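You operate a simulated robot arm through the tools that you are given. There is no shell and no other tool.

Carry out the task below with a simulated robot arm. There is one attempt and no reset: what you move stays moved.

## Task
Coat the top of metal block F26 with marking blue.
Fine: use the orange felt pad and tin; put the pad back and the lid on; leave the other metal block bare. Set down upright: orange felt pad. A coat counts when it lies all over at full strength: go over it till it gets no stronger.

Only the result counts: the job must be done as asked and must still hold three seconds after the hand-in. Knocking over, shifting, dropping, spilling or breaking anything else fails it. A push-on lid holds only when it is set on centred and level and pressed home; a screw cap is set on level and turned clockwise until tight.

## Robot
A 7-joint arm with a three-finger gripper, fixed in place. Base frame: the origin is on the floor under the middle of its stand, x ahead of it, y to its left, z up. Units: cm, degrees, N and s.
With the tool pointing down near the work surface it reaches from about 10 to 88 cm from the base axis. Its first joint turns from -166.0 to 166.0 degrees. Payload 2.94 kg.
The tool frame sits at the grasp point between the pads (the TCP): z along the fingers, y along the line on which they close. The tips reach 3 cm beyond it. The gripper opens to 13.2 cm; its body begins 10.7 cm behind the TCP.
Orientation is told as [roll, pitch, yaw] about the base's x, y, z axes, in that order, counted from this pose: with the fingers straight down and closing along the base's y, the tool's x points along the base's -x, its y along +y and its z along -z.

## Interface
- The arm moves only by the tool play_rows. Its argument "commands" is a list of rows, each a list of 3 entries, a list of its own where there are three numbers: the turn, a rotation vector about the base's x, y, z in degrees, then the shift along the base's x, y, z in cm, then the finger opening in cm, from 0 to 13.2. In form: [[[ax, ay, az], [tx, ty, tz], claw], ...]. A call has 1 to 20 rows; each row shifts and turns the commanded pose from where the row before left it. Each row takes 0.2 s and may step no farther than 5 cm and 8.6 degrees from the row before; otherwise, or with a gripper value out of range, the whole call is refused. A pose out of reach is approached as far as the arm can. The call stops where the force on the tool passes 40 N (or 10 N more than at its start, if that is more) or the arm is blocked; 0.2 s more then pass. The fingers move at their own pace (about 3.74 cm/s each) and stop on an object; they squeeze with about 33 N. The grip force told is the motor's: it shows also when the fingers shut on nothing. Time passes only in rows, and 0.2 s behind the last, so rows that do not move let the fingers close. The reply holds the time, the measured pose of the TCP, the force on the tool along the base axes, the opening and the grip force, in the units named above and with some noise, with the torque about the TCP (base axes, N m) and any sound that the robot's microphone picked up, and new pictures: "show" is both (left out), scene, wrist or none.
- Cameras (640 x 400 px; columns grow to the right, rows downward): "scene" is fixed at [21.28, 48.36, 153.39]; the picture's right is [-0.03, -1.00, 0.00], its down [-0.82, 0.02, -0.57] and it looks along [0.57, -0.02, -0.82] (base axes); focal length 316 px, centre (320, 200). "wrist" rides on the gripper at [7.2, 0.3, -14.4] in the tool frame; the picture's right is [-0.04, 1.00, 0.00], its down [-0.88, -0.04, -0.48] and it looks along [-0.47, -0.02, 0.88] (tool axes); focal length 256 px, centre (320, 200).
- lift_body(by): moves the trunk up (or, below 0, down) by that many cm; the arm rides with it, the base frame stays. It gives what a move gives, with no picture.
- point_at(camera, pixels): for up to 12 pixels [column, row] of the newest picture of that camera ("zoom" is the newest enlarged one), the place [x, y, z] in the base frame of the surface seen there, good to about 0.2 cm, but the place of the scene camera against the robot may be out by one fixed shift of up to 2.5 cm in any direction. The clock stands still meanwhile.
- close_up(camera, box): a new picture of the part [left, top, right, bottom] of that camera's present view, enlarged. The clock stands still meanwhile.
- finish_job(): hands the job in; it is judged then, once.

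Open the gripper and draw the arm clear of the work before you hand the job in, unless the task says otherwise.

The tools are called after "Request:" as name(argument=value, ...) on one line, values as JSON. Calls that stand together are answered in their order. play_rows: Moves the arm, as the interface text tells. Its arguments: {"type":"object","properties":{"commands":{"type":"array"},"show":{"type":"string","enum":["both","scene","wrist","none"]}},"required":["commands"]} The other tools are called the same way: lift_body (by) moves the trunk up or down; point_at (camera, pixels) gives the place of the surface under pixels of a picture; close_up (camera, box) takes an enlarged picture of a part of a camera's view; finish_job () hands the job in.

At the start:

```text
time: 0.0
ee_pos: [57.7, 25.28, 121.65]
ee_rot: [0.0, 0.0, 0.1]
force: [-0.1, -0.7, 0.3]
ft_torque: [-0.03, 0.01, -0.01]
opening: 13.19
grasp_force: 0.1
trunk travel left (down, up): [-42.5, 11.5]
```

scene: 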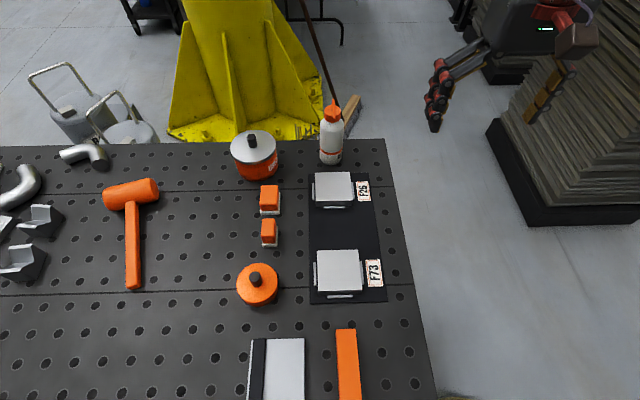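
wrist: 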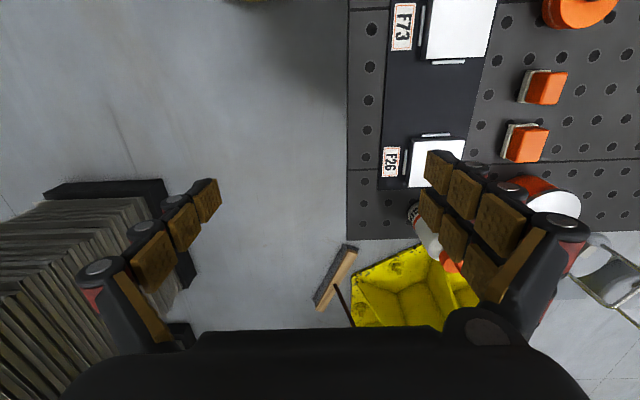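

I see two tins (254,152) and (257,285), two pads (270,198) and (269,232), and blocks F26 (333,188) and F73 (338,272). I'll zoom in to tell them apart.

Request:
close_up(camera="scene", box=[220, 120, 320, 182])

Request:
close_up(camera="scene", box=[220, 170, 320, 312])

Request:
close_up(camera="scene", box=[290, 160, 410, 310])

Request:
close_up(camera="wrist", box=[380, 0, 640, 240])

```text
6.40 times, centred on (270, 151) of scene
```

zoom: 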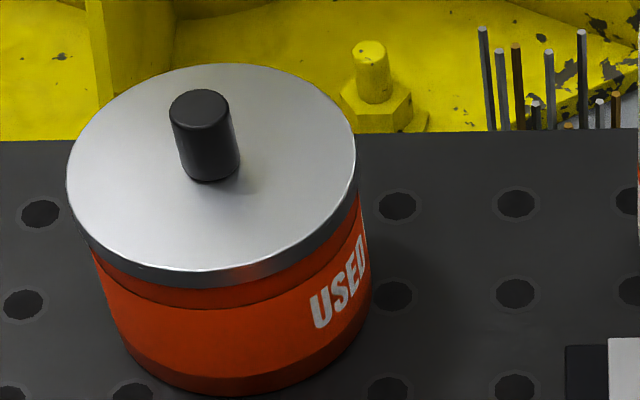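

```text
2.82 times, centred on (270, 241) of scene
```

zoom: 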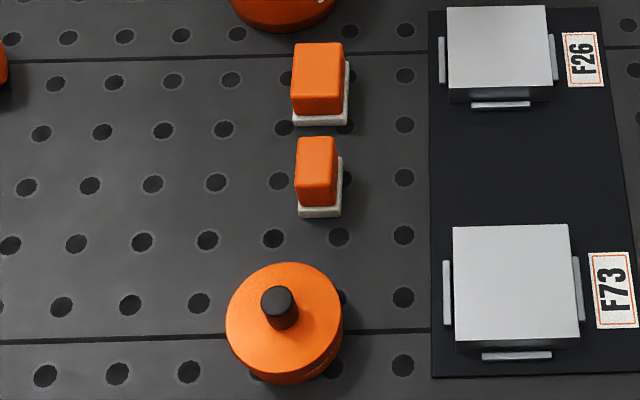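

```text
2.67 times, centred on (350, 235) of scene
```

zoom: 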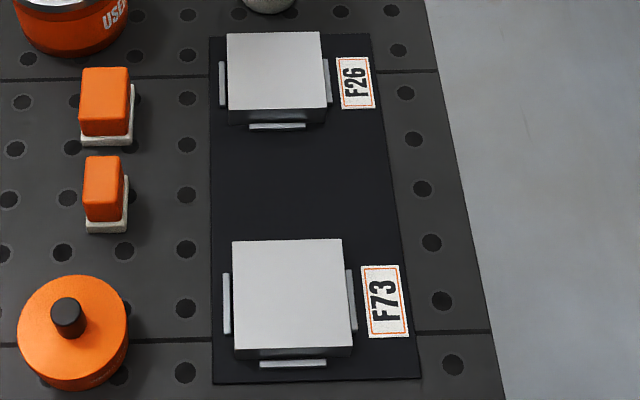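

```text
1.67 times, centred on (510, 120) of wrist
```

zoom: 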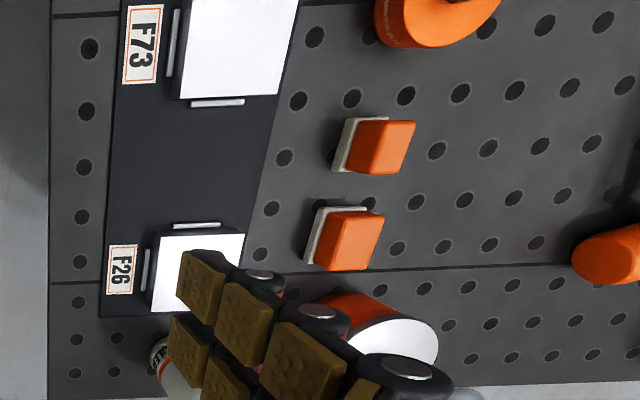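

Both pads look orange, and the tin at the back says "USED…". I'll measure places in the scene and then bring the wrist camera closer.

Request:
point_at(camera="scene", pixels=[[257, 290], [257, 278], [270, 192], [269, 226], [262, 212], [265, 247], [333, 186], [338, 270], [255, 150], [300, 250], [346, 360], [280, 360]])

Request:
point_at(camera="wrist", pixels=[[460, 30], [548, 88], [528, 145], [418, 170], [524, 100], [508, 145], [390, 160], [403, 25]])

Request:
close_up(camera="scene", box=[225, 255, 305, 310])

Request:
close_up(camera="scene", box=[240, 175, 310, 255])

```text
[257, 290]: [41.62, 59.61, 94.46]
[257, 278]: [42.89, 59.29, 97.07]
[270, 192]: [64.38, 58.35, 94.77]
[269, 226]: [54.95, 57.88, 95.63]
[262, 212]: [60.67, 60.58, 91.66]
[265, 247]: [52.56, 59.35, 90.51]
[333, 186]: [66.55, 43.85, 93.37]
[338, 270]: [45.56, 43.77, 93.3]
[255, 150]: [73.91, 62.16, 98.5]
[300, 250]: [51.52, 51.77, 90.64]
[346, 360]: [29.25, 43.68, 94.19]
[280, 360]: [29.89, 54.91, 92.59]
```

```text
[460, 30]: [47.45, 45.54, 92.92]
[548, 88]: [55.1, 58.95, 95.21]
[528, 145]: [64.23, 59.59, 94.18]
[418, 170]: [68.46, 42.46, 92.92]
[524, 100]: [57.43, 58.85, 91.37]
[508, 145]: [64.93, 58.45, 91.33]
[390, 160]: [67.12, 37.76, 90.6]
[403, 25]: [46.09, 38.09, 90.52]
```

```text
7.27 times, centred on (265, 282) of scene
```

zoom: 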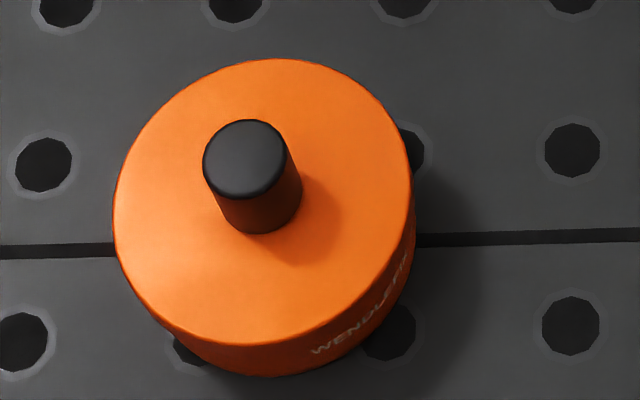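

```text
5.00 times, centred on (275, 215) of scene
```

zoom: 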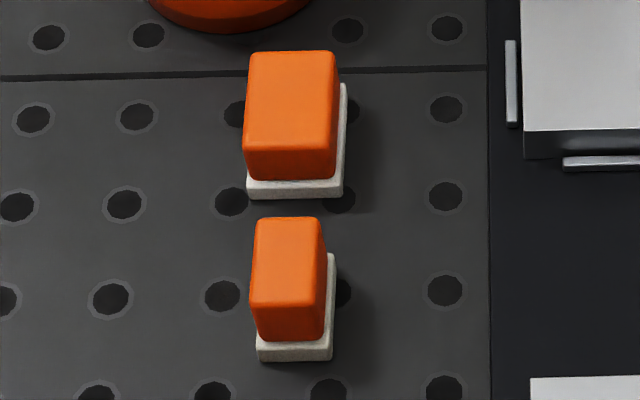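

The orange-lidded tin says "WENDLEFIT…"; the pads differ in size. I'll bring the gripper over toward the pads at height to read labels and inspect with the wrist camera.

Request:
play_rows(commands=[[[0, 0, 0], [-1.3, 4, -1], 13.2], [[0, 0, 0], [-1.3, 4, -1], 13.2], [[0, 0, 0], [-1.3, 4, -1], 13.2], [[0, 0, 0], [-1.3, 4, -1], 13.2], [[0, 0, 0], [-1.3, 4, -1], 13.2], [[0, 0, 0], [-1.3, 4, -1], 13.2], [[0, 0, 0], [-1.3, 4, -1], 13.2], [[0, 0, 0], [-1.3, 4, -1], 13.2], [[0, 0, 0], [0, 0, 0], 13.2]])

```text
time: 2.0
ee_pos: [47.43, 56.86, 113.7]
ee_rot: [0.0, 0.0, 0.0]
force: [-0.6, 0.4, -0.1]
ft_torque: [0.03, 0.04, -0.02]
opening: 13.21
grasp_force: 0.0
trunk travel left (down, up): [-42.5, 11.5]
```

scene: 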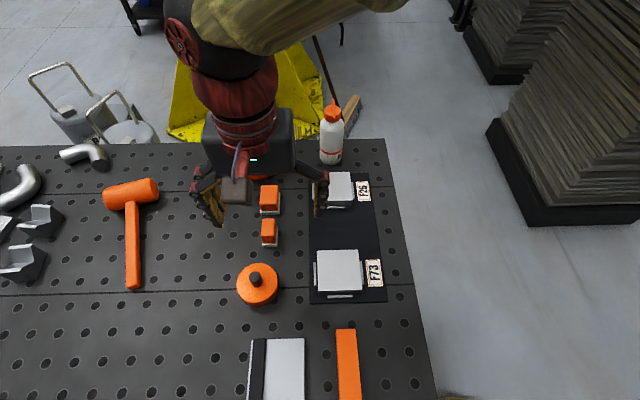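
wrist: 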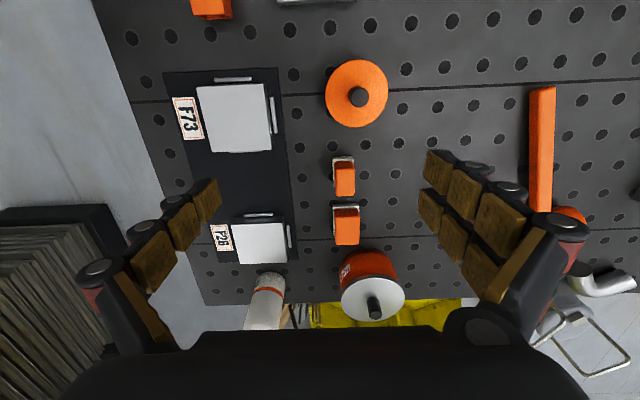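

The wrist camera now sees the two pads at (344,177) and (347,224), the orange tin (357,93), and the USED tin (371,287). I'll enlarge these.

Request:
close_up(camera="wrist", box=[310, 140, 400, 250])

Request:
close_up(camera="wrist", box=[320, 240, 420, 330])

Request:
close_up(camera="wrist", box=[160, 55, 400, 165])

Request:
close_up(camera="wrist", box=[200, 195, 310, 275])

Request:
point_at(camera="wrist", pixels=[[357, 94], [340, 90], [344, 160], [345, 180], [347, 206], [347, 230], [210, 90], [265, 90], [235, 118], [237, 228], [283, 228], [260, 245]])

```text
3.64 times, centred on (355, 195) of wrist
```

zoom: 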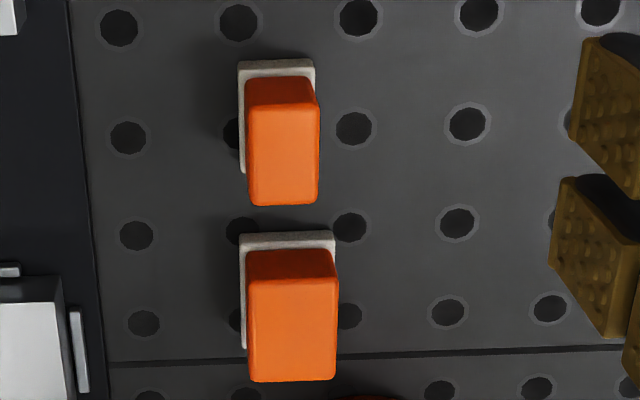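

```text
4.44 times, centred on (370, 285) of wrist
```

zoom: 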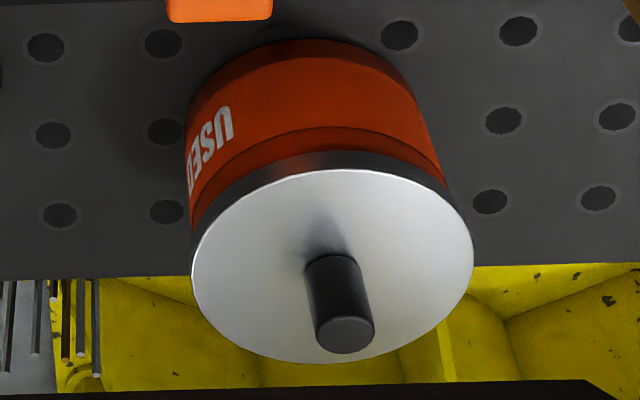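

```text
2.67 times, centred on (280, 110) of wrist
```

zoom: 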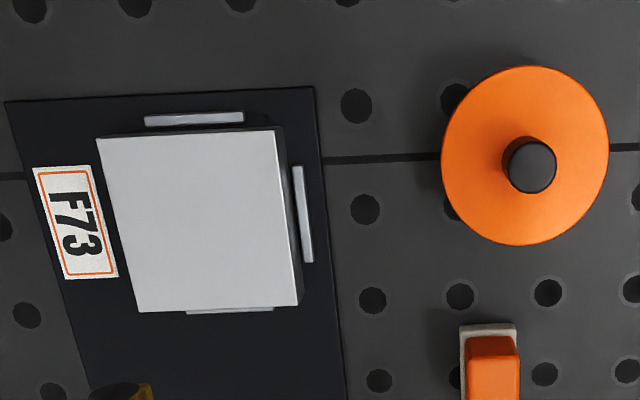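

```text
5.00 times, centred on (255, 235) of wrist
```

zoom: 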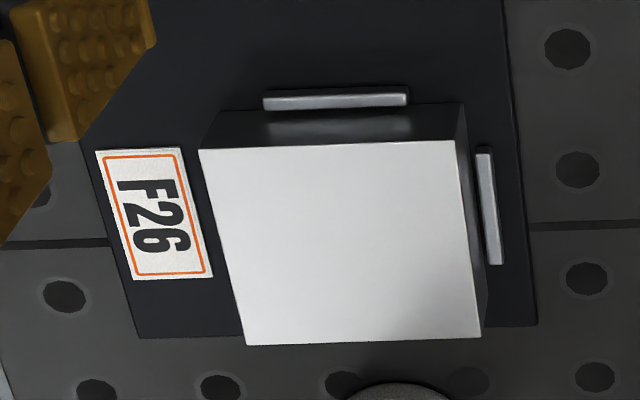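

```text
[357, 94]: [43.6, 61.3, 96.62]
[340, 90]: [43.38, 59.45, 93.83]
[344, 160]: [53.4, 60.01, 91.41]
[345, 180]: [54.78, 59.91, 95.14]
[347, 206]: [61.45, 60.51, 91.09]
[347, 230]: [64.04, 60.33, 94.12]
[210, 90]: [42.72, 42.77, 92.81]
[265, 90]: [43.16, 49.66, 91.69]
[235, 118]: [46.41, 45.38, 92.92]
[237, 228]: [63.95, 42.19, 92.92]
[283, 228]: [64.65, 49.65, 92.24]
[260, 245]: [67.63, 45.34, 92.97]
```

I'll zoom in tightly on each pad and on the tin labels to find any difference.

Request:
close_up(camera="wrist", box=[325, 152, 369, 202])

Request:
close_up(camera="wrist", box=[325, 200, 369, 250])

Request:
close_up(camera="scene", box=[255, 180, 285, 220])

Request:
close_up(camera="scene", box=[255, 215, 285, 252])

Request:
close_up(camera="scene", box=[310, 90, 360, 170])

Request:
close_up(camera="scene", box=[230, 320, 380, 400])

```text
8.00 times, centred on (347, 177) of wrist
```

zoom: 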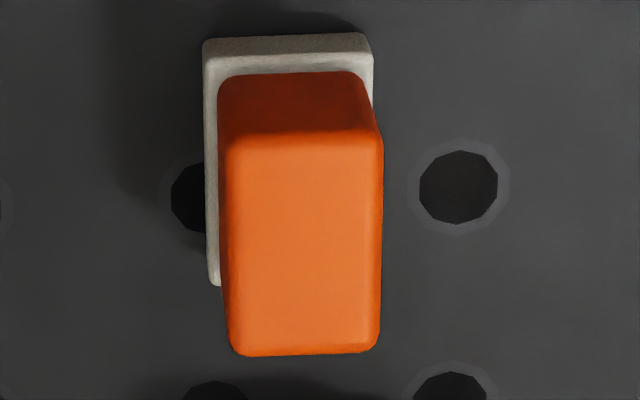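

```text
8.00 times, centred on (347, 225) of wrist
```

zoom: 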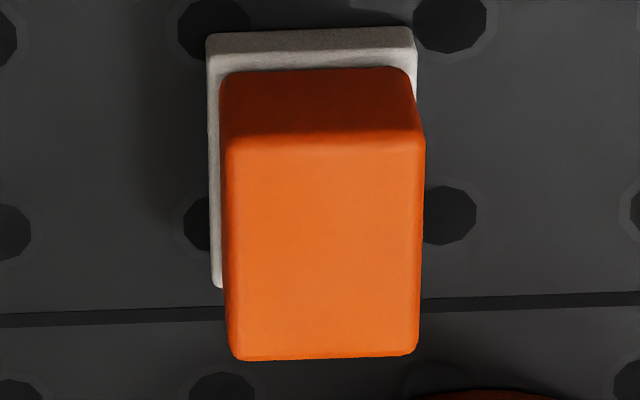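

```text
10.00 times, centred on (270, 200) of scene
```

zoom: 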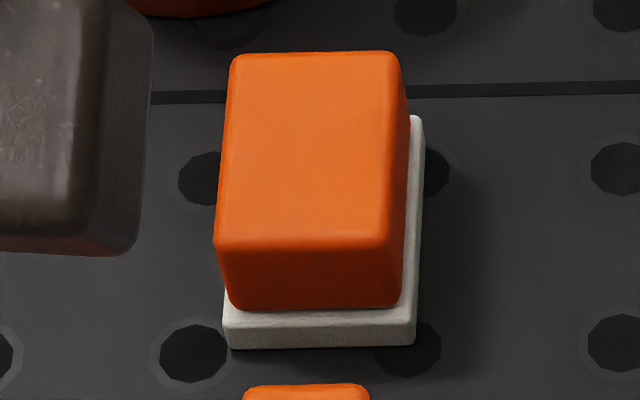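

```text
10.81 times, centred on (270, 234) of scene
```

zoom: 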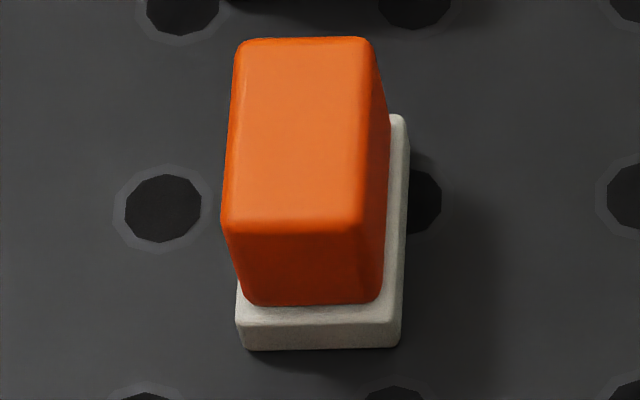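

```text
5.00 times, centred on (335, 130) of scene
```

zoom: 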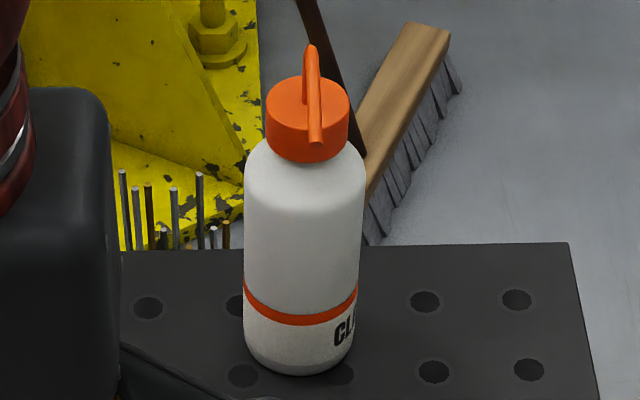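

```text
4.27 times, centred on (305, 360) of scene
```

zoom: 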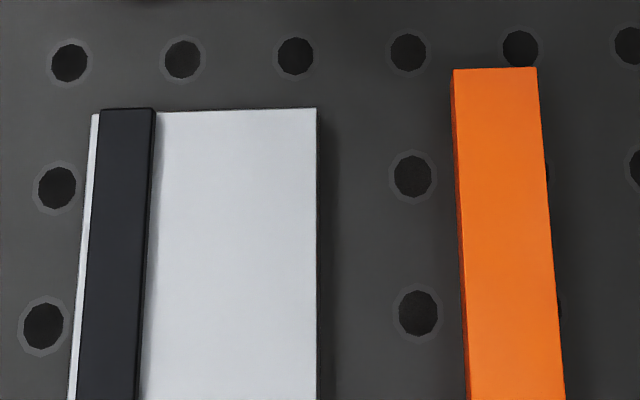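

Both pads have orange grips and white felt; the one at (54.8,60) is narrower, the one at (63,60) is wider. I'll turn the wrist camera to read the label of the orange tin, whose text faces −x/−y.

Request:
play_rows(commands=[[[0, 0, 7.5], [-2.6, -1.2, -0.6], 13.2], [[0, 0, 7.5], [-2.6, -1.2, -0.6], 13.2], [[0, 0, 7.5], [-2.6, -1.2, -0.6], 13.2], [[0, 0, 7.5], [-2.6, -1.2, -0.6], 13.2], [[0, 0, 7.5], [-2.6, -1.2, -0.6], 13.2], [[0, 0, 7.5], [-2.6, -1.2, -0.6], 13.2], [[0, 0, 0], [0, 0, 0], 13.2]])

```text
time: 3.6
ee_pos: [31.55, 50.06, 110.21]
ee_rot: [0.1, 0.0, 45.0]
force: [-0.1, 0.5, 0.0]
ft_torque: [-0.03, 0.0, 0.01]
opening: 13.21
grasp_force: 0.0
trunk travel left (down, up): [-42.5, 11.5]
```

scene: 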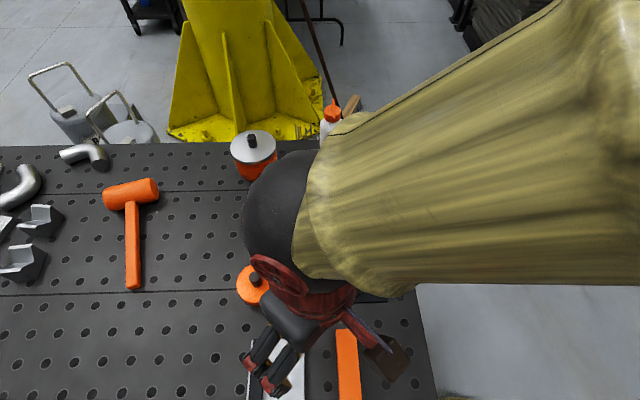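
wrist: 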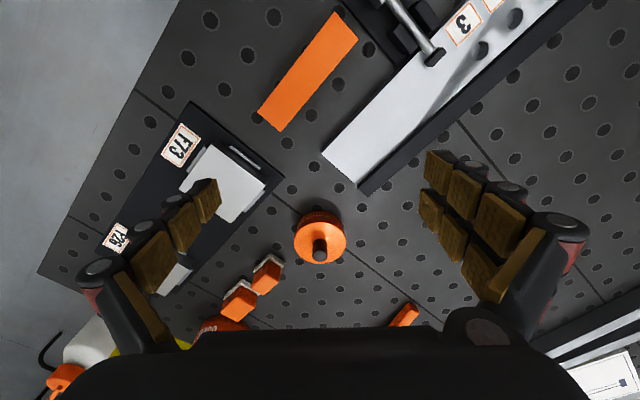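

The tin is at (319,238), its label side visible above it, and there is a fixture with cards at (465,20). I'll enlarge both.

Request:
close_up(camera="wrist", box=[280, 200, 360, 270])

Request:
close_up(camera="wrist", box=[320, 0, 600, 190])

Request:
close_up(camera="wrist", box=[190, 240, 310, 335])

Request:
close_up(camera="wrist", box=[560, 330, 640, 400])

Request:
point_at(camera="wrist", pixels=[[320, 250], [320, 262], [297, 240], [345, 240], [310, 75], [430, 50], [400, 120]])

```text
5.71 times, centred on (320, 235) of wrist
```

zoom: 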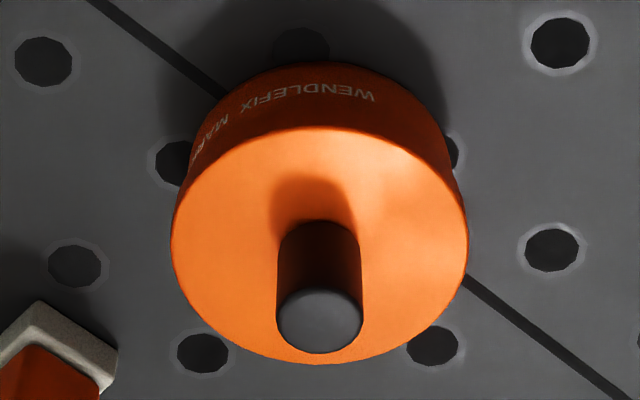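

```text
2.11 times, centred on (460, 95) of wrist
```

zoom: 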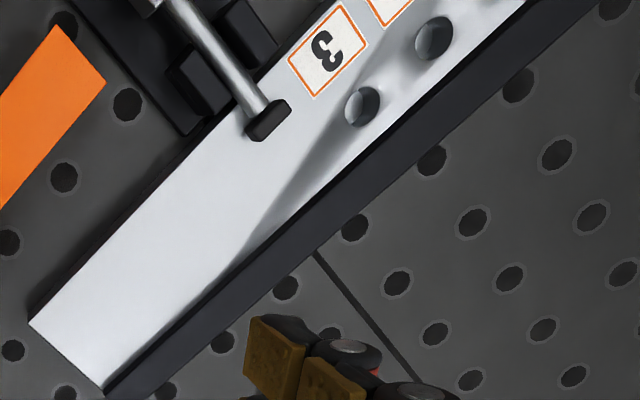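

```text
4.21 times, centred on (250, 288) of wrist
```

zoom: 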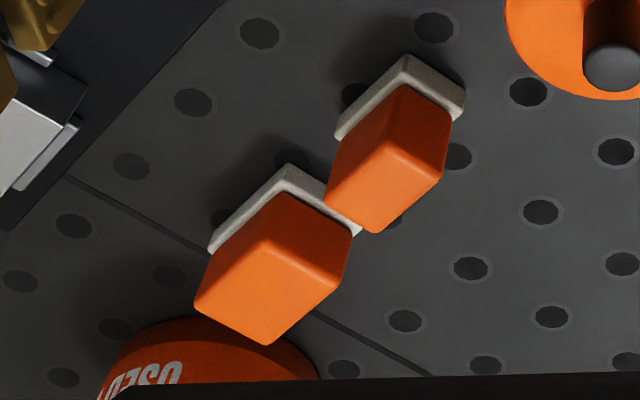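

```text
5.71 times, centred on (600, 365) of wrist
```

zoom: 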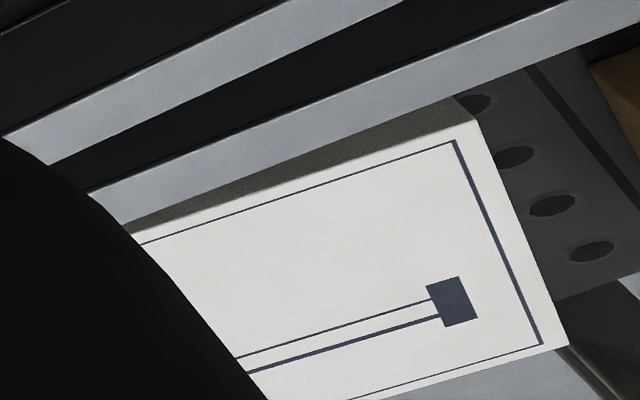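

```text
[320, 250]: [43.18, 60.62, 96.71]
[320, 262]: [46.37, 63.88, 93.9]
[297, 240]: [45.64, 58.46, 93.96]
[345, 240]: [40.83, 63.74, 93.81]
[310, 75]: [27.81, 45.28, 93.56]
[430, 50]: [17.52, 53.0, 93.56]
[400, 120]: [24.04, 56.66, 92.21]
```

The label reads "WENDLEFIX MARK…", so the orange tin holds the marking blue. Now I'll turn back to yaw 0 and hover above the tin (centre about (43.3,61.1)), to measure it and the pads.

Request:
play_rows(commands=[[[0, 0, -7.5], [1.96, 1.84, -0.2], 13.2], [[0, 0, -7.5], [1.96, 1.84, -0.2], 13.2], [[0, 0, -7.5], [1.96, 1.84, -0.2], 13.2], [[0, 0, -7.5], [1.96, 1.84, -0.2], 13.2], [[0, 0, -7.5], [1.96, 1.84, -0.2], 13.2], [[0, 0, -7.5], [1.96, 1.84, -0.2], 13.2], [[0, 0, 0], [0, 0, 0], 13.2]])

```text
time: 5.2
ee_pos: [43.49, 61.27, 108.92]
ee_rot: [0.0, -0.1, 0.0]
force: [0.0, -0.1, 0.2]
ft_torque: [0.03, -0.02, -0.03]
opening: 13.19
grasp_force: 0.0
trunk travel left (down, up): [-42.5, 11.5]
```

scene: 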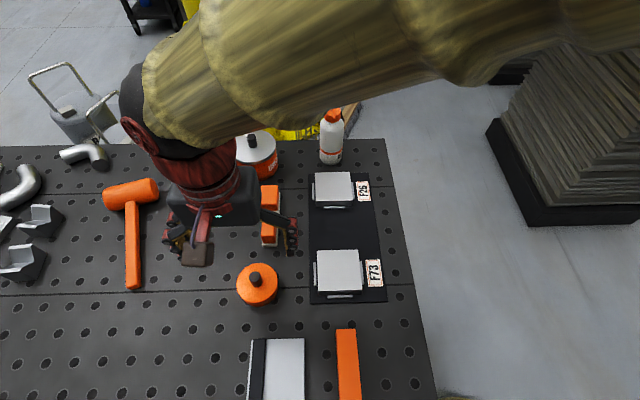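
wrist: 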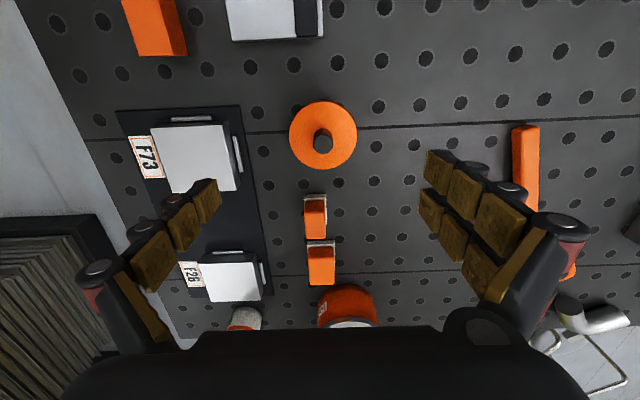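

The tin is right under the hand at (323,135). I'll zoom for accurate measurements of the tin, pads and block F26.

Request:
close_up(camera="wrist", box=[283, 95, 363, 145])

Request:
close_up(camera="wrist", box=[290, 185, 350, 290])

Request:
close_up(camera="wrist", box=[170, 230, 280, 310])

Request:
point_at(camera="wrist", pixels=[[322, 141], [291, 130], [355, 130], [323, 104], [323, 165], [314, 210], [314, 235], [305, 200], [325, 200], [320, 255], [320, 280], [308, 245]])

Request:
point_at(camera="wrist", pixels=[[334, 245], [204, 264], [256, 263], [262, 299], [210, 301], [230, 258], [230, 280], [160, 130], [222, 128], [236, 185], [215, 275], [240, 320]])

Request:
point_at(camera="scene", pixels=[[333, 112], [330, 125], [330, 160], [330, 145], [257, 275], [314, 175], [352, 173], [355, 200], [316, 203], [342, 122], [320, 122], [269, 155]])

```text
8.00 times, centred on (323, 120) of wrist
```

zoom: 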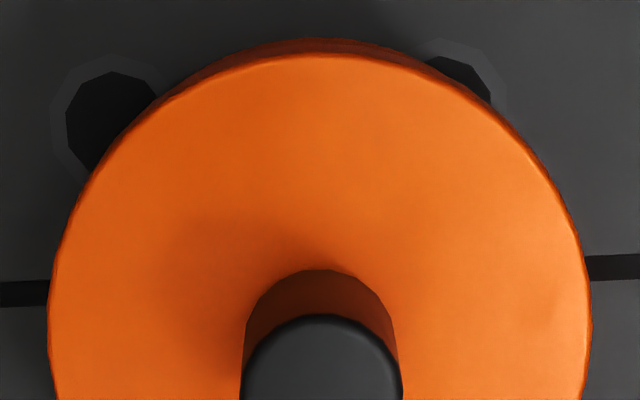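

```text
3.81 times, centred on (320, 238) of wrist
```

zoom: 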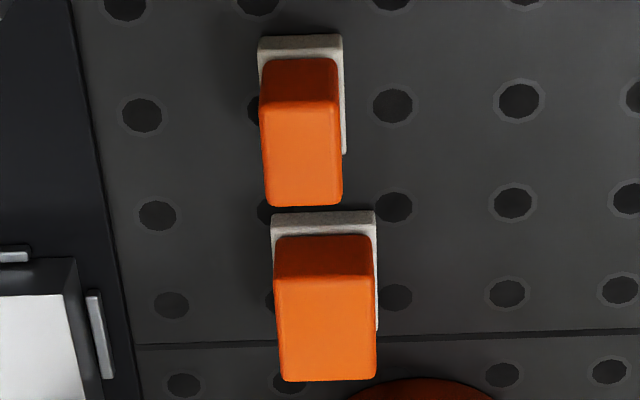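

```text
5.00 times, centred on (225, 270) of wrist
```

zoom: 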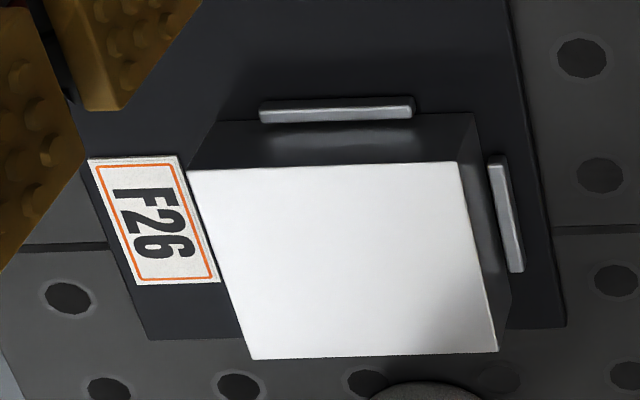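

```text
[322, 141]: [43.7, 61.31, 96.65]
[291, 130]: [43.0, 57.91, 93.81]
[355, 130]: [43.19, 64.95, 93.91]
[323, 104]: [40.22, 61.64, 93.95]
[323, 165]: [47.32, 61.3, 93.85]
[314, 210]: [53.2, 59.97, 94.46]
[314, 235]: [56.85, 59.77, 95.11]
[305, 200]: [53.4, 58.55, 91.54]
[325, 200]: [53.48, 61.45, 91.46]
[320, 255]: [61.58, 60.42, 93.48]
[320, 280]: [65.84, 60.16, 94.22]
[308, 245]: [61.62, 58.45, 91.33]
```

```text
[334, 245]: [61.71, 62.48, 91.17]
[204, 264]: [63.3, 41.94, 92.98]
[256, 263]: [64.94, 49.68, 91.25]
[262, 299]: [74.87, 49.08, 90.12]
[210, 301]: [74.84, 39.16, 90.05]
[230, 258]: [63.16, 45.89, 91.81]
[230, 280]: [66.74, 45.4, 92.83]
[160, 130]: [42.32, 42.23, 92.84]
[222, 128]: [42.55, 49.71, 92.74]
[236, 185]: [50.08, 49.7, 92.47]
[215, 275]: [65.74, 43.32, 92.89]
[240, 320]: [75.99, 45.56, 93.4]
```

```text
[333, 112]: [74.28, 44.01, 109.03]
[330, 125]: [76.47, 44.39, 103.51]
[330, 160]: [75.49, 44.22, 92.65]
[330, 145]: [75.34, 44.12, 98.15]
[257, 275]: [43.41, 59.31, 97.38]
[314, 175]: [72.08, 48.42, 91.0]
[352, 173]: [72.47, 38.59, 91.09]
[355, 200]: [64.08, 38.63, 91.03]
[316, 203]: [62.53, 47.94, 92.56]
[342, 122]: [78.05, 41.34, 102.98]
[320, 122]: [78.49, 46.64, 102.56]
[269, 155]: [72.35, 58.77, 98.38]
```

Tin centre is about (43.6,61.35), lid top z 93.9, knob top z 96.65; small felt about 3.2×5.1 cm, table z≈90.6. I'll sample the edges of F26 more exactly in an enlarged picture.

Request:
close_up(camera="wrist", box=[180, 235, 280, 310])

```text
5.33 times, centred on (230, 272) of wrist
```

zoom: 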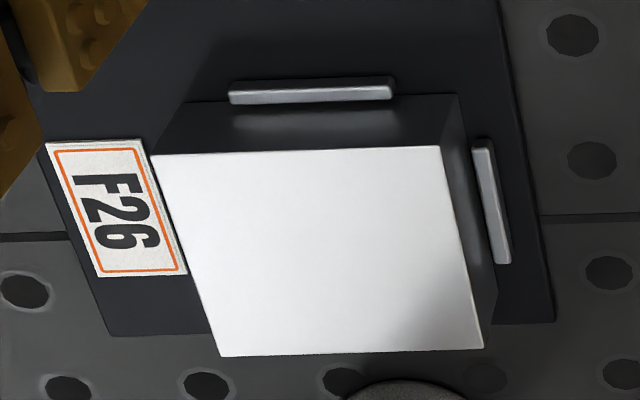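

Request:
point_at(camera="zoom", pixels=[[165, 162], [434, 153], [474, 343], [226, 350], [320, 155], [350, 345], [195, 250], [455, 250], [310, 95], [490, 180], [500, 250], [320, 120]])

Request:
close_up(camera="wrist", box=[110, 90, 260, 200])

```text
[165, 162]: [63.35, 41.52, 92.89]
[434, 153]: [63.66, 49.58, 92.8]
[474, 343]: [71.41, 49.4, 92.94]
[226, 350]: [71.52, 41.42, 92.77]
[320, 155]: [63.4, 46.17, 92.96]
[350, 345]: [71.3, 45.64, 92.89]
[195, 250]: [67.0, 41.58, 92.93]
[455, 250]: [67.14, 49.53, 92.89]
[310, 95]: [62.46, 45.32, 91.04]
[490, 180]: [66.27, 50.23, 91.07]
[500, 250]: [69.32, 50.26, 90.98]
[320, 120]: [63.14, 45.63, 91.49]
```

```text
3.64 times, centred on (185, 145) of wrist
```

zoom: 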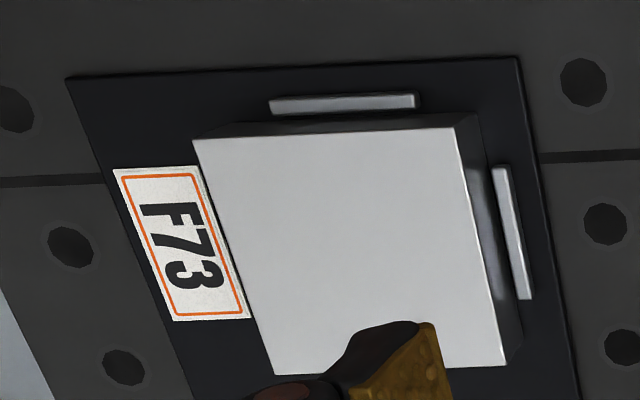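

F26's top spans x 63.1–71.6, y 41.3–49.8 at z 92.9. Now I descend over the tin knob (43.6,61.35) with fingers partly closed, stopping with tips just above the lid.

Request:
play_rows(commands=[[[0, 0, 0], [0.1, 0.08, -2], 9], [[0, 0, 0], [0, 0, -2.5], 6], [[0, 0, 0], [0, 0, -2.5], 5], [[0, 0, 0], [0, 0, -2.3], 5], [[0, 0, 0], [0, 0, -1], 5], [[0, 0, 0], [0, 0, -0.8], 5], [[0, 0, 0], [0, 0, 0], 5]])

```text
time: 6.8
ee_pos: [43.34, 61.37, 97.79]
ee_rot: [0.0, 0.0, -0.1]
force: [1.3, 0.5, 0.1]
ft_torque: [0.03, 0.02, -0.01]
opening: 4.98
grasp_force: 0.1
trunk travel left (down, up): [-42.5, 11.5]
```

scene: 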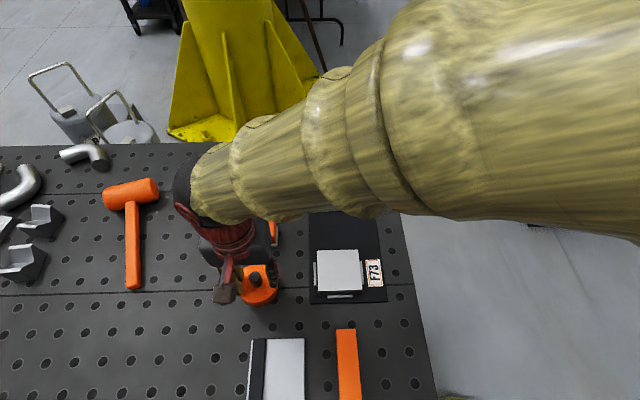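
wrist: 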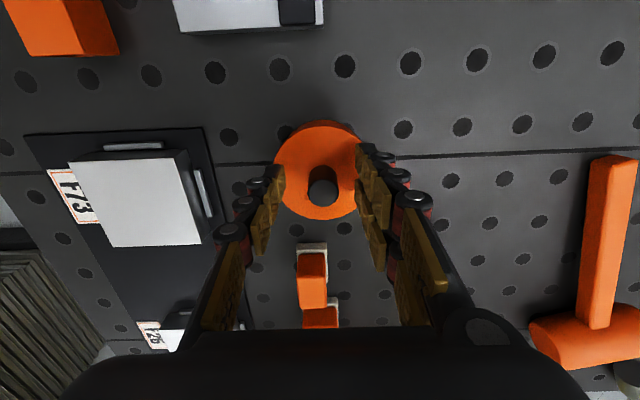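

The knob (322,183) is centred between the fingers. I close on it.

Request:
play_rows(commands=[[[0, 0, 0], [0.2, 0, -0.2], 3], [[0, 0, 0], [0, 0, -0.2], 2.4], [[0, 0, 0], [0, 0, 0], 1], [[0, 0, 0], [0, 0, 0], 1], [[0, 0, 0], [0, 0, 0], 1], [[0, 0, 0], [0, 0, 0], 1]])

Request:
close_up(camera="wrist", box=[240, 100, 420, 240])

```text
time: 8.2
ee_pos: [43.6, 61.29, 97.23]
ee_rot: [0.0, -0.1, 0.0]
force: [0.7, 4.5, -0.4]
ft_torque: [0.14, 0.03, 0.04]
opening: 2.06
grasp_force: 33.5
trunk travel left (down, up): [-42.5, 11.5]
heard: snap
```

scene: 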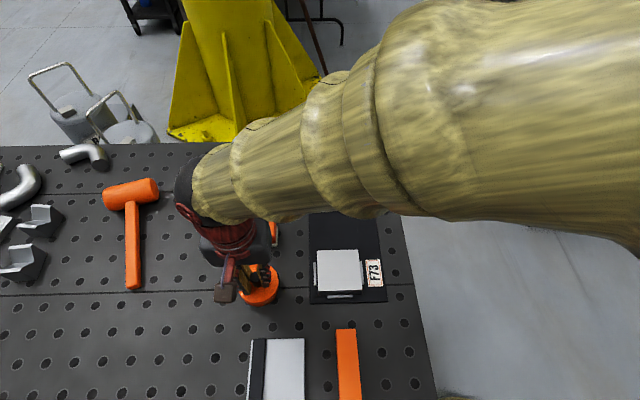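
wrist: 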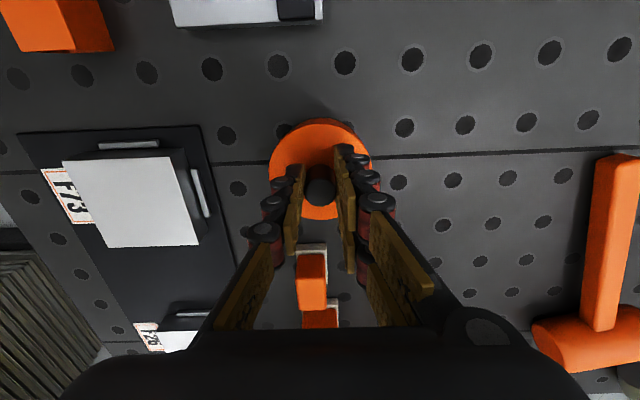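

```text
2.86 times, centred on (330, 170) of wrist
```

zoom: 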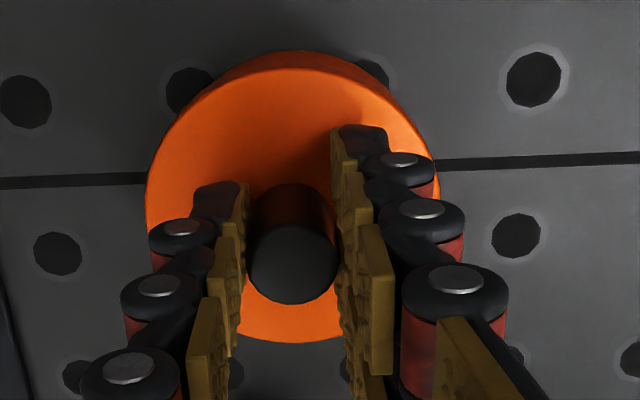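

Gripped at 2.06 cm with 33 N and a "snap" was heard (perhaps the lid coming free). I lift gently to see whether the lid comes off.

Request:
play_rows(commands=[[[0, 0, 0], [0, 0, 0.3], 1], [[0, 0, 0], [0, 0, 0.3], 1], [[0, 0, 0], [0, 0, 0.4], 1], [[0, 0, 0], [0, 0, 0.5], 1]])

Request:
close_up(camera="wrist", box=[240, 100, 420, 240])

```text
time: 9.2
ee_pos: [43.7, 61.28, 99.03]
ee_rot: [-0.1, 0.0, -0.1]
force: [0.5, 0.1, -0.5]
ft_torque: [-0.02, 0.03, -0.04]
opening: 2.05
grasp_force: 32.8
trunk travel left (down, up): [-42.5, 11.5]
```

scene: 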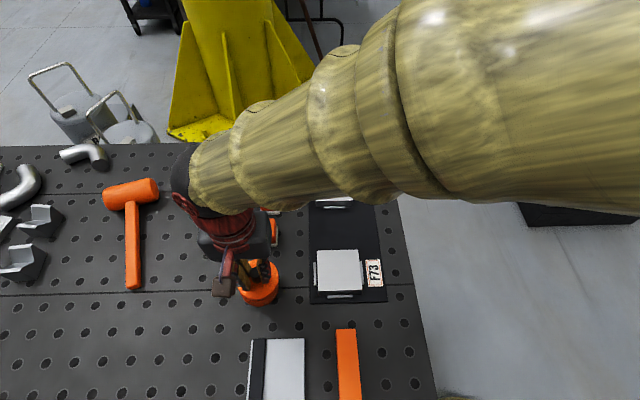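
wrist: 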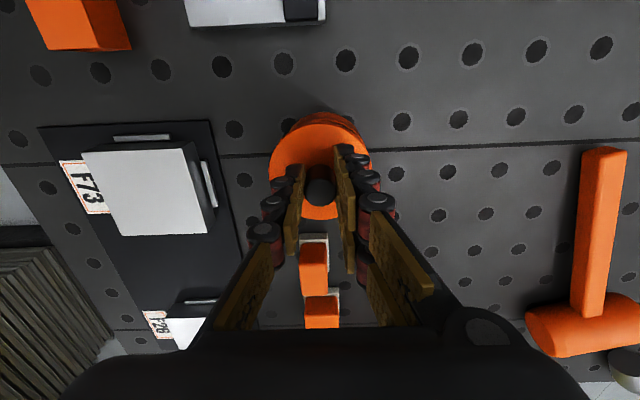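

```text
2.86 times, centred on (330, 170) of wrist
```

zoom: 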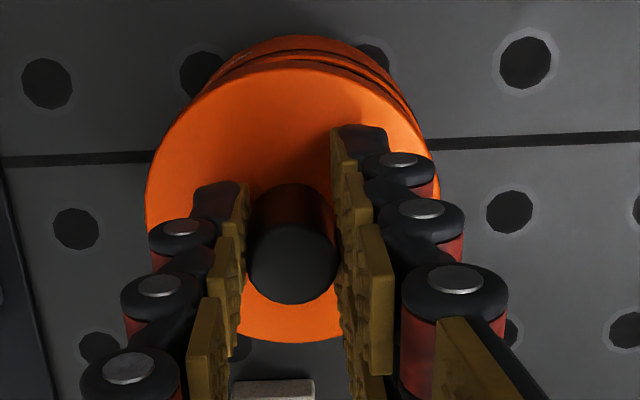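

The lid is free: it hangs in the grip with the tin's rim visible below. I raise it and carry it to the clear table area around (36,71), checking with the cameras before setting down.

Request:
play_rows(commands=[[[0, 0, 0], [0, 0, 1.5], 1], [[0, 0, 0], [0, 0, 2], 1], [[0, 0, 0], [0, 0, 2], 1], [[0, 0, 0], [-1.5, 2, 0], 1], [[0, 0, 0], [-1.5, 2, 0], 1], [[0, 0, 0], [-1.5, 2, 0], 1], [[0, 0, 0], [-1.5, 2, 0], 1], [[0, 0, 0], [-1.6, 1.8, 0], 1], [[0, 0, 0], [0, 0, 0], 1]])

Request:
close_up(camera="wrist", box=[200, 100, 420, 240])

Request:
close_up(camera="scene", box=[180, 230, 320, 330])

```text
time: 11.2
ee_pos: [36.12, 71.05, 104.42]
ee_rot: [0.0, 0.1, 0.1]
force: [0.2, 0.1, 0.2]
ft_torque: [-0.02, 0.01, 0.02]
opening: 2.03
grasp_force: 33.0
trunk travel left (down, up): [-42.5, 11.5]
```

scene: 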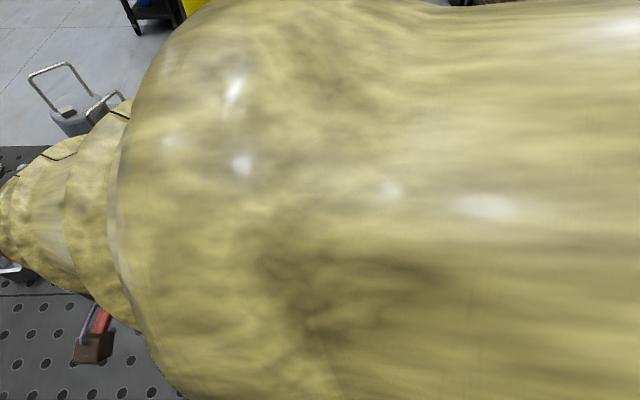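
wrist: 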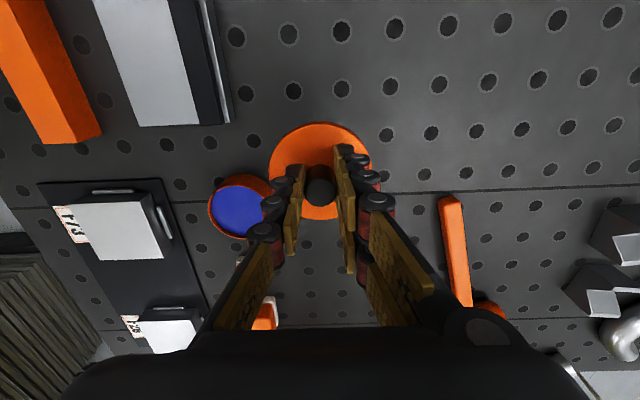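

```text
2.86 times, centred on (310, 170) of wrist
```

zoom: 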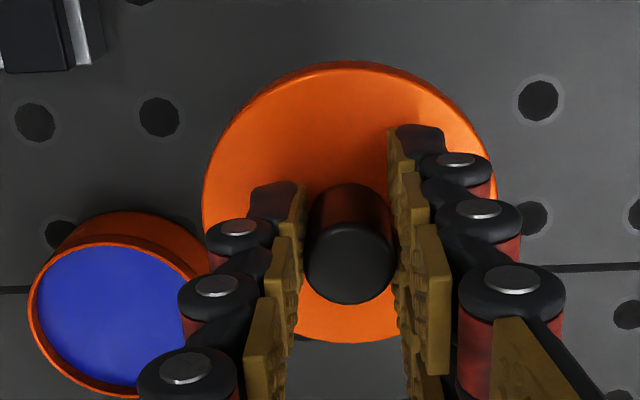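

```text
4.00 times, centred on (250, 280) of scene
```

zoom: 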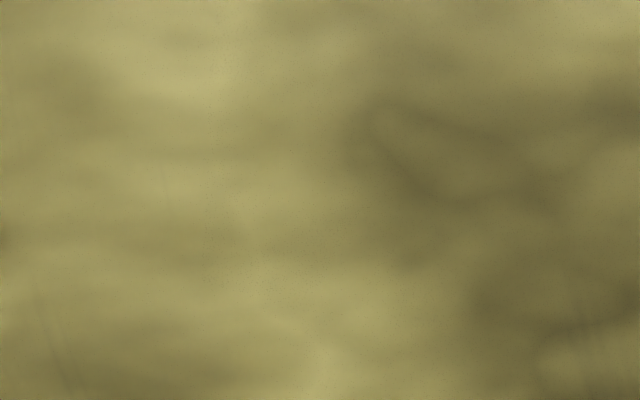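

The blue in the tin is visible at (240,208). I check the surroundings of the lid's spot with point_at before lowering.

Request:
point_at(camera="wrist", pixels=[[225, 120], [230, 70], [240, 210], [215, 210], [252, 182], [445, 205], [400, 160], [300, 110], [350, 110], [320, 205]])

```text
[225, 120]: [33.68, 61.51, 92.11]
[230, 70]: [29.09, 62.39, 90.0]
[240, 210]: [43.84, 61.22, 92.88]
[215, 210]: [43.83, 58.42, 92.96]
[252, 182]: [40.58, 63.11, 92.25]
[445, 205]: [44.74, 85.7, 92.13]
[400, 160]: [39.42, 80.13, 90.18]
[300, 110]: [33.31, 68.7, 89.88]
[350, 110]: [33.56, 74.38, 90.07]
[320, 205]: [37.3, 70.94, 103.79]
```

All clear around (36,71). I lower the lid toward the table.

Request:
play_rows(commands=[[[0, 0, 0], [0, 0, -3], 1], [[0, 0, 0], [0, 0, -3], 1], [[0, 0, 0], [0, 0, -2], 1], [[0, 0, 0], [0, 0, -0.8], 1], [[0, 0, 0], [0, 0, -0.3], 1], [[0, 0, 0], [0, 0, 0], 1]], show="wrist")

Request:
close_up(camera="wrist", box=[220, 100, 420, 240])

```text
time: 12.6
ee_pos: [36.1, 71.24, 95.29]
ee_rot: [0.0, 0.0, 0.0]
force: [0.2, 0.5, -0.7]
ft_torque: [-0.01, 0.03, 0.03]
opening: 2.03
grasp_force: 33.1
trunk travel left (down, up): [-42.5, 11.5]
```

wrist: 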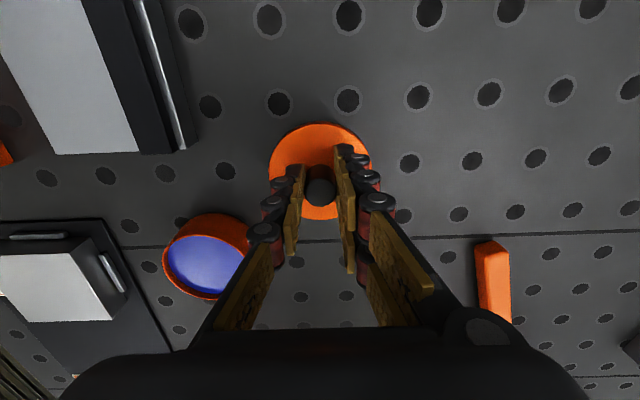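

```text
2.86 times, centred on (320, 170) of wrist
```

zoom: 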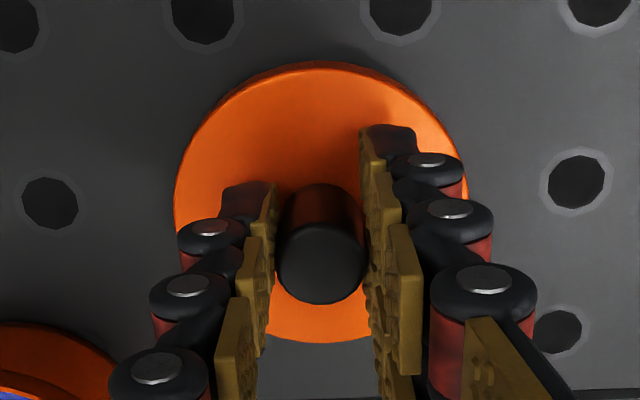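

No contact yet at z 95.29 (force ≈0). I continue down in small steps until light contact.

Request:
play_rows(commands=[[[0, 0, 0], [0, 0, -0.2], 1], [[0, 0, 0], [0, 0, -0.2], 1], [[0, 0, 0], [0, 0, -0.1], 1], [[0, 0, 0], [0, 0, 0], 1]], show="none")

```text
time: 13.6
ee_pos: [36.03, 71.02, 94.68]
ee_rot: [0.1, 0.0, -0.1]
force: [-0.3, -0.8, -0.5]
ft_torque: [-0.01, 0.03, 0.0]
opening: 2.04
grasp_force: 32.9
trunk travel left (down, up): [-42.5, 11.5]
```

Still free at 94.7. Continue lowering slowly.

Request:
play_rows(commands=[[[0, 0, 0], [0, 0, -0.15], 1], [[0, 0, 0], [0, 0, -0.15], 1], [[0, 0, 0], [0, 0, 0], 1]], show="none")

```text
time: 14.4
ee_pos: [36.16, 71.13, 94.59]
ee_rot: [0.0, -0.1, 0.0]
force: [-1.8, -1.7, 10.3]
ft_torque: [-0.04, 0.18, 0.0]
opening: 2.02
grasp_force: 33.4
trunk travel left (down, up): [-42.5, 11.5]
```

Contact at about 10 N: the lid is on the table at TCP z≈94.55. I ease off, open the fingers and rise.

Request:
play_rows(commands=[[[0, 0, 0], [0, 0, 0.1], 1], [[0, 0, 0], [0, 0, 0], 3], [[0, 0, 0], [0, 0, 0], 5], [[0, 0, 0], [0, 0, 0], 5], [[0, 0, 0], [0, 0, 2], 5], [[0, 0, 0], [0, 0, 3], 6], [[0, 0, 0], [0, 0, 4], 6], [[0, 0, 0], [0, 0, 2], 6]])

```text
time: 16.2
ee_pos: [36.12, 70.91, 105.46]
ee_rot: [0.0, 0.1, 0.0]
force: [0.2, -0.5, -0.3]
ft_torque: [0.02, -0.03, -0.05]
opening: 6.02
grasp_force: 0.1
trunk travel left (down, up): [-42.5, 11.5]
```

scene: 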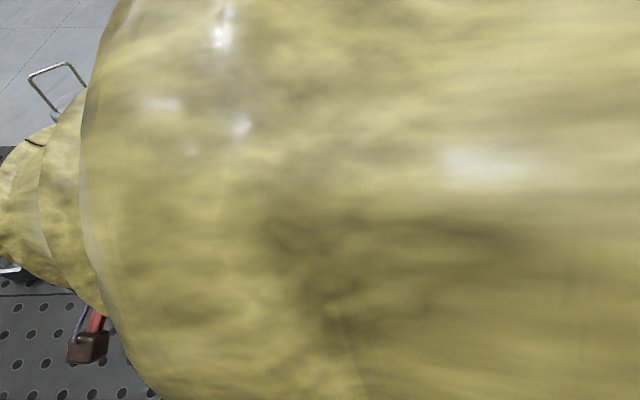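
wrist: 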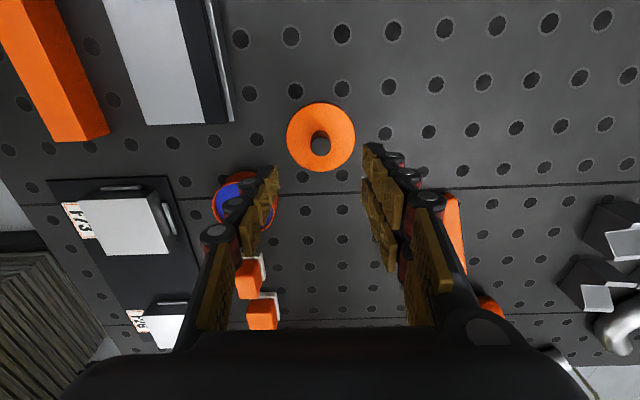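

The lid sits flat at (321,137). I move back over the tin/pad area to measure the tin mouth and the pads.

Request:
point_at(camera="wrist", pixels=[[321, 143], [290, 135], [352, 135], [321, 106], [321, 168]])

Request:
play_rows(commands=[[[0, 0, 0], [1.6, -2, 0.5], 6], [[0, 0, 0], [1.6, -2, 0.5], 8], [[0, 0, 0], [1.6, -2, 0.5], 10], [[0, 0, 0], [1.6, -2, 0.5], 12], [[0, 0, 0], [1.6, -2, 0.5], 13.2], [[0, 0, 0], [0, 0, 0], 13.2], [[0, 0, 0], [0, 0, 0], 13.2]])

Request:
close_up(camera="wrist", box=[270, 90, 370, 160])

Request:
close_up(camera="wrist", box=[280, 170, 360, 270])

```text
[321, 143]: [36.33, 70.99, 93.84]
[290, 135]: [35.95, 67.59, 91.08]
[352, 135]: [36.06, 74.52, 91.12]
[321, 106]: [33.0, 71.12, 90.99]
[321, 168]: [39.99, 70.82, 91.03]
```

```text
time: 17.8
ee_pos: [44.03, 61.11, 108.02]
ee_rot: [0.0, 0.0, 0.0]
force: [0.0, -0.3, 0.5]
ft_torque: [0.01, -0.02, -0.01]
opening: 13.22
grasp_force: 0.0
trunk travel left (down, up): [-42.5, 11.5]
```

scene: 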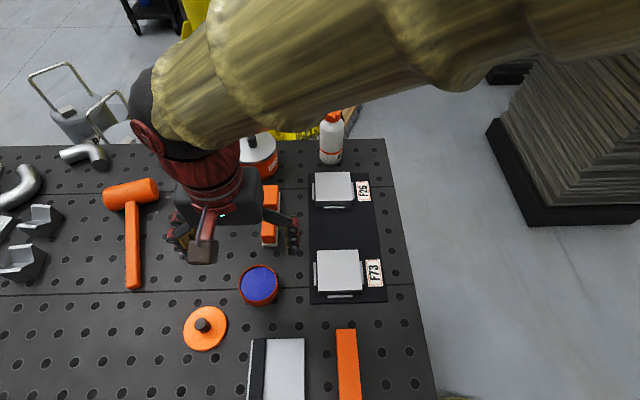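
wrist: 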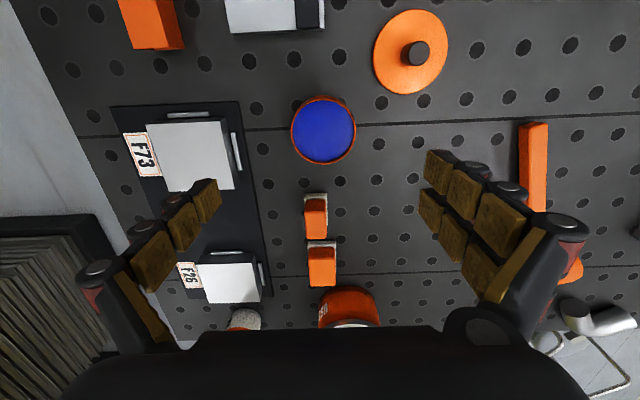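

```text
5.71 times, centred on (320, 125) of wrist
```

zoom: 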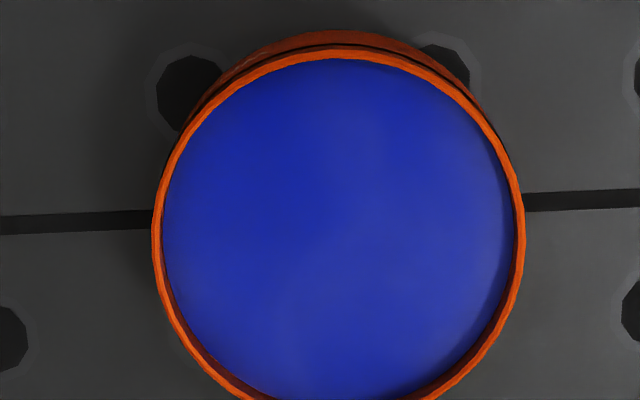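

```text
4.00 times, centred on (320, 220) of wrist
```

zoom: 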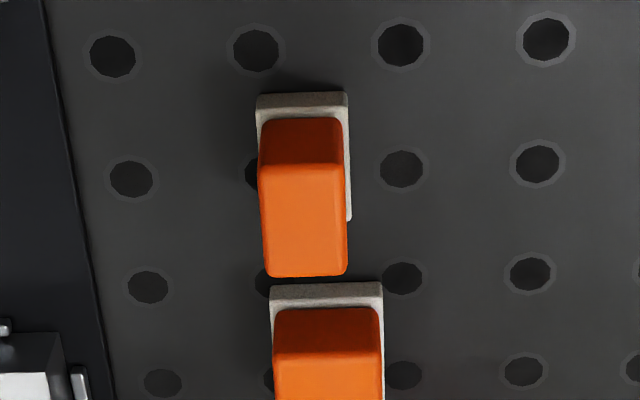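

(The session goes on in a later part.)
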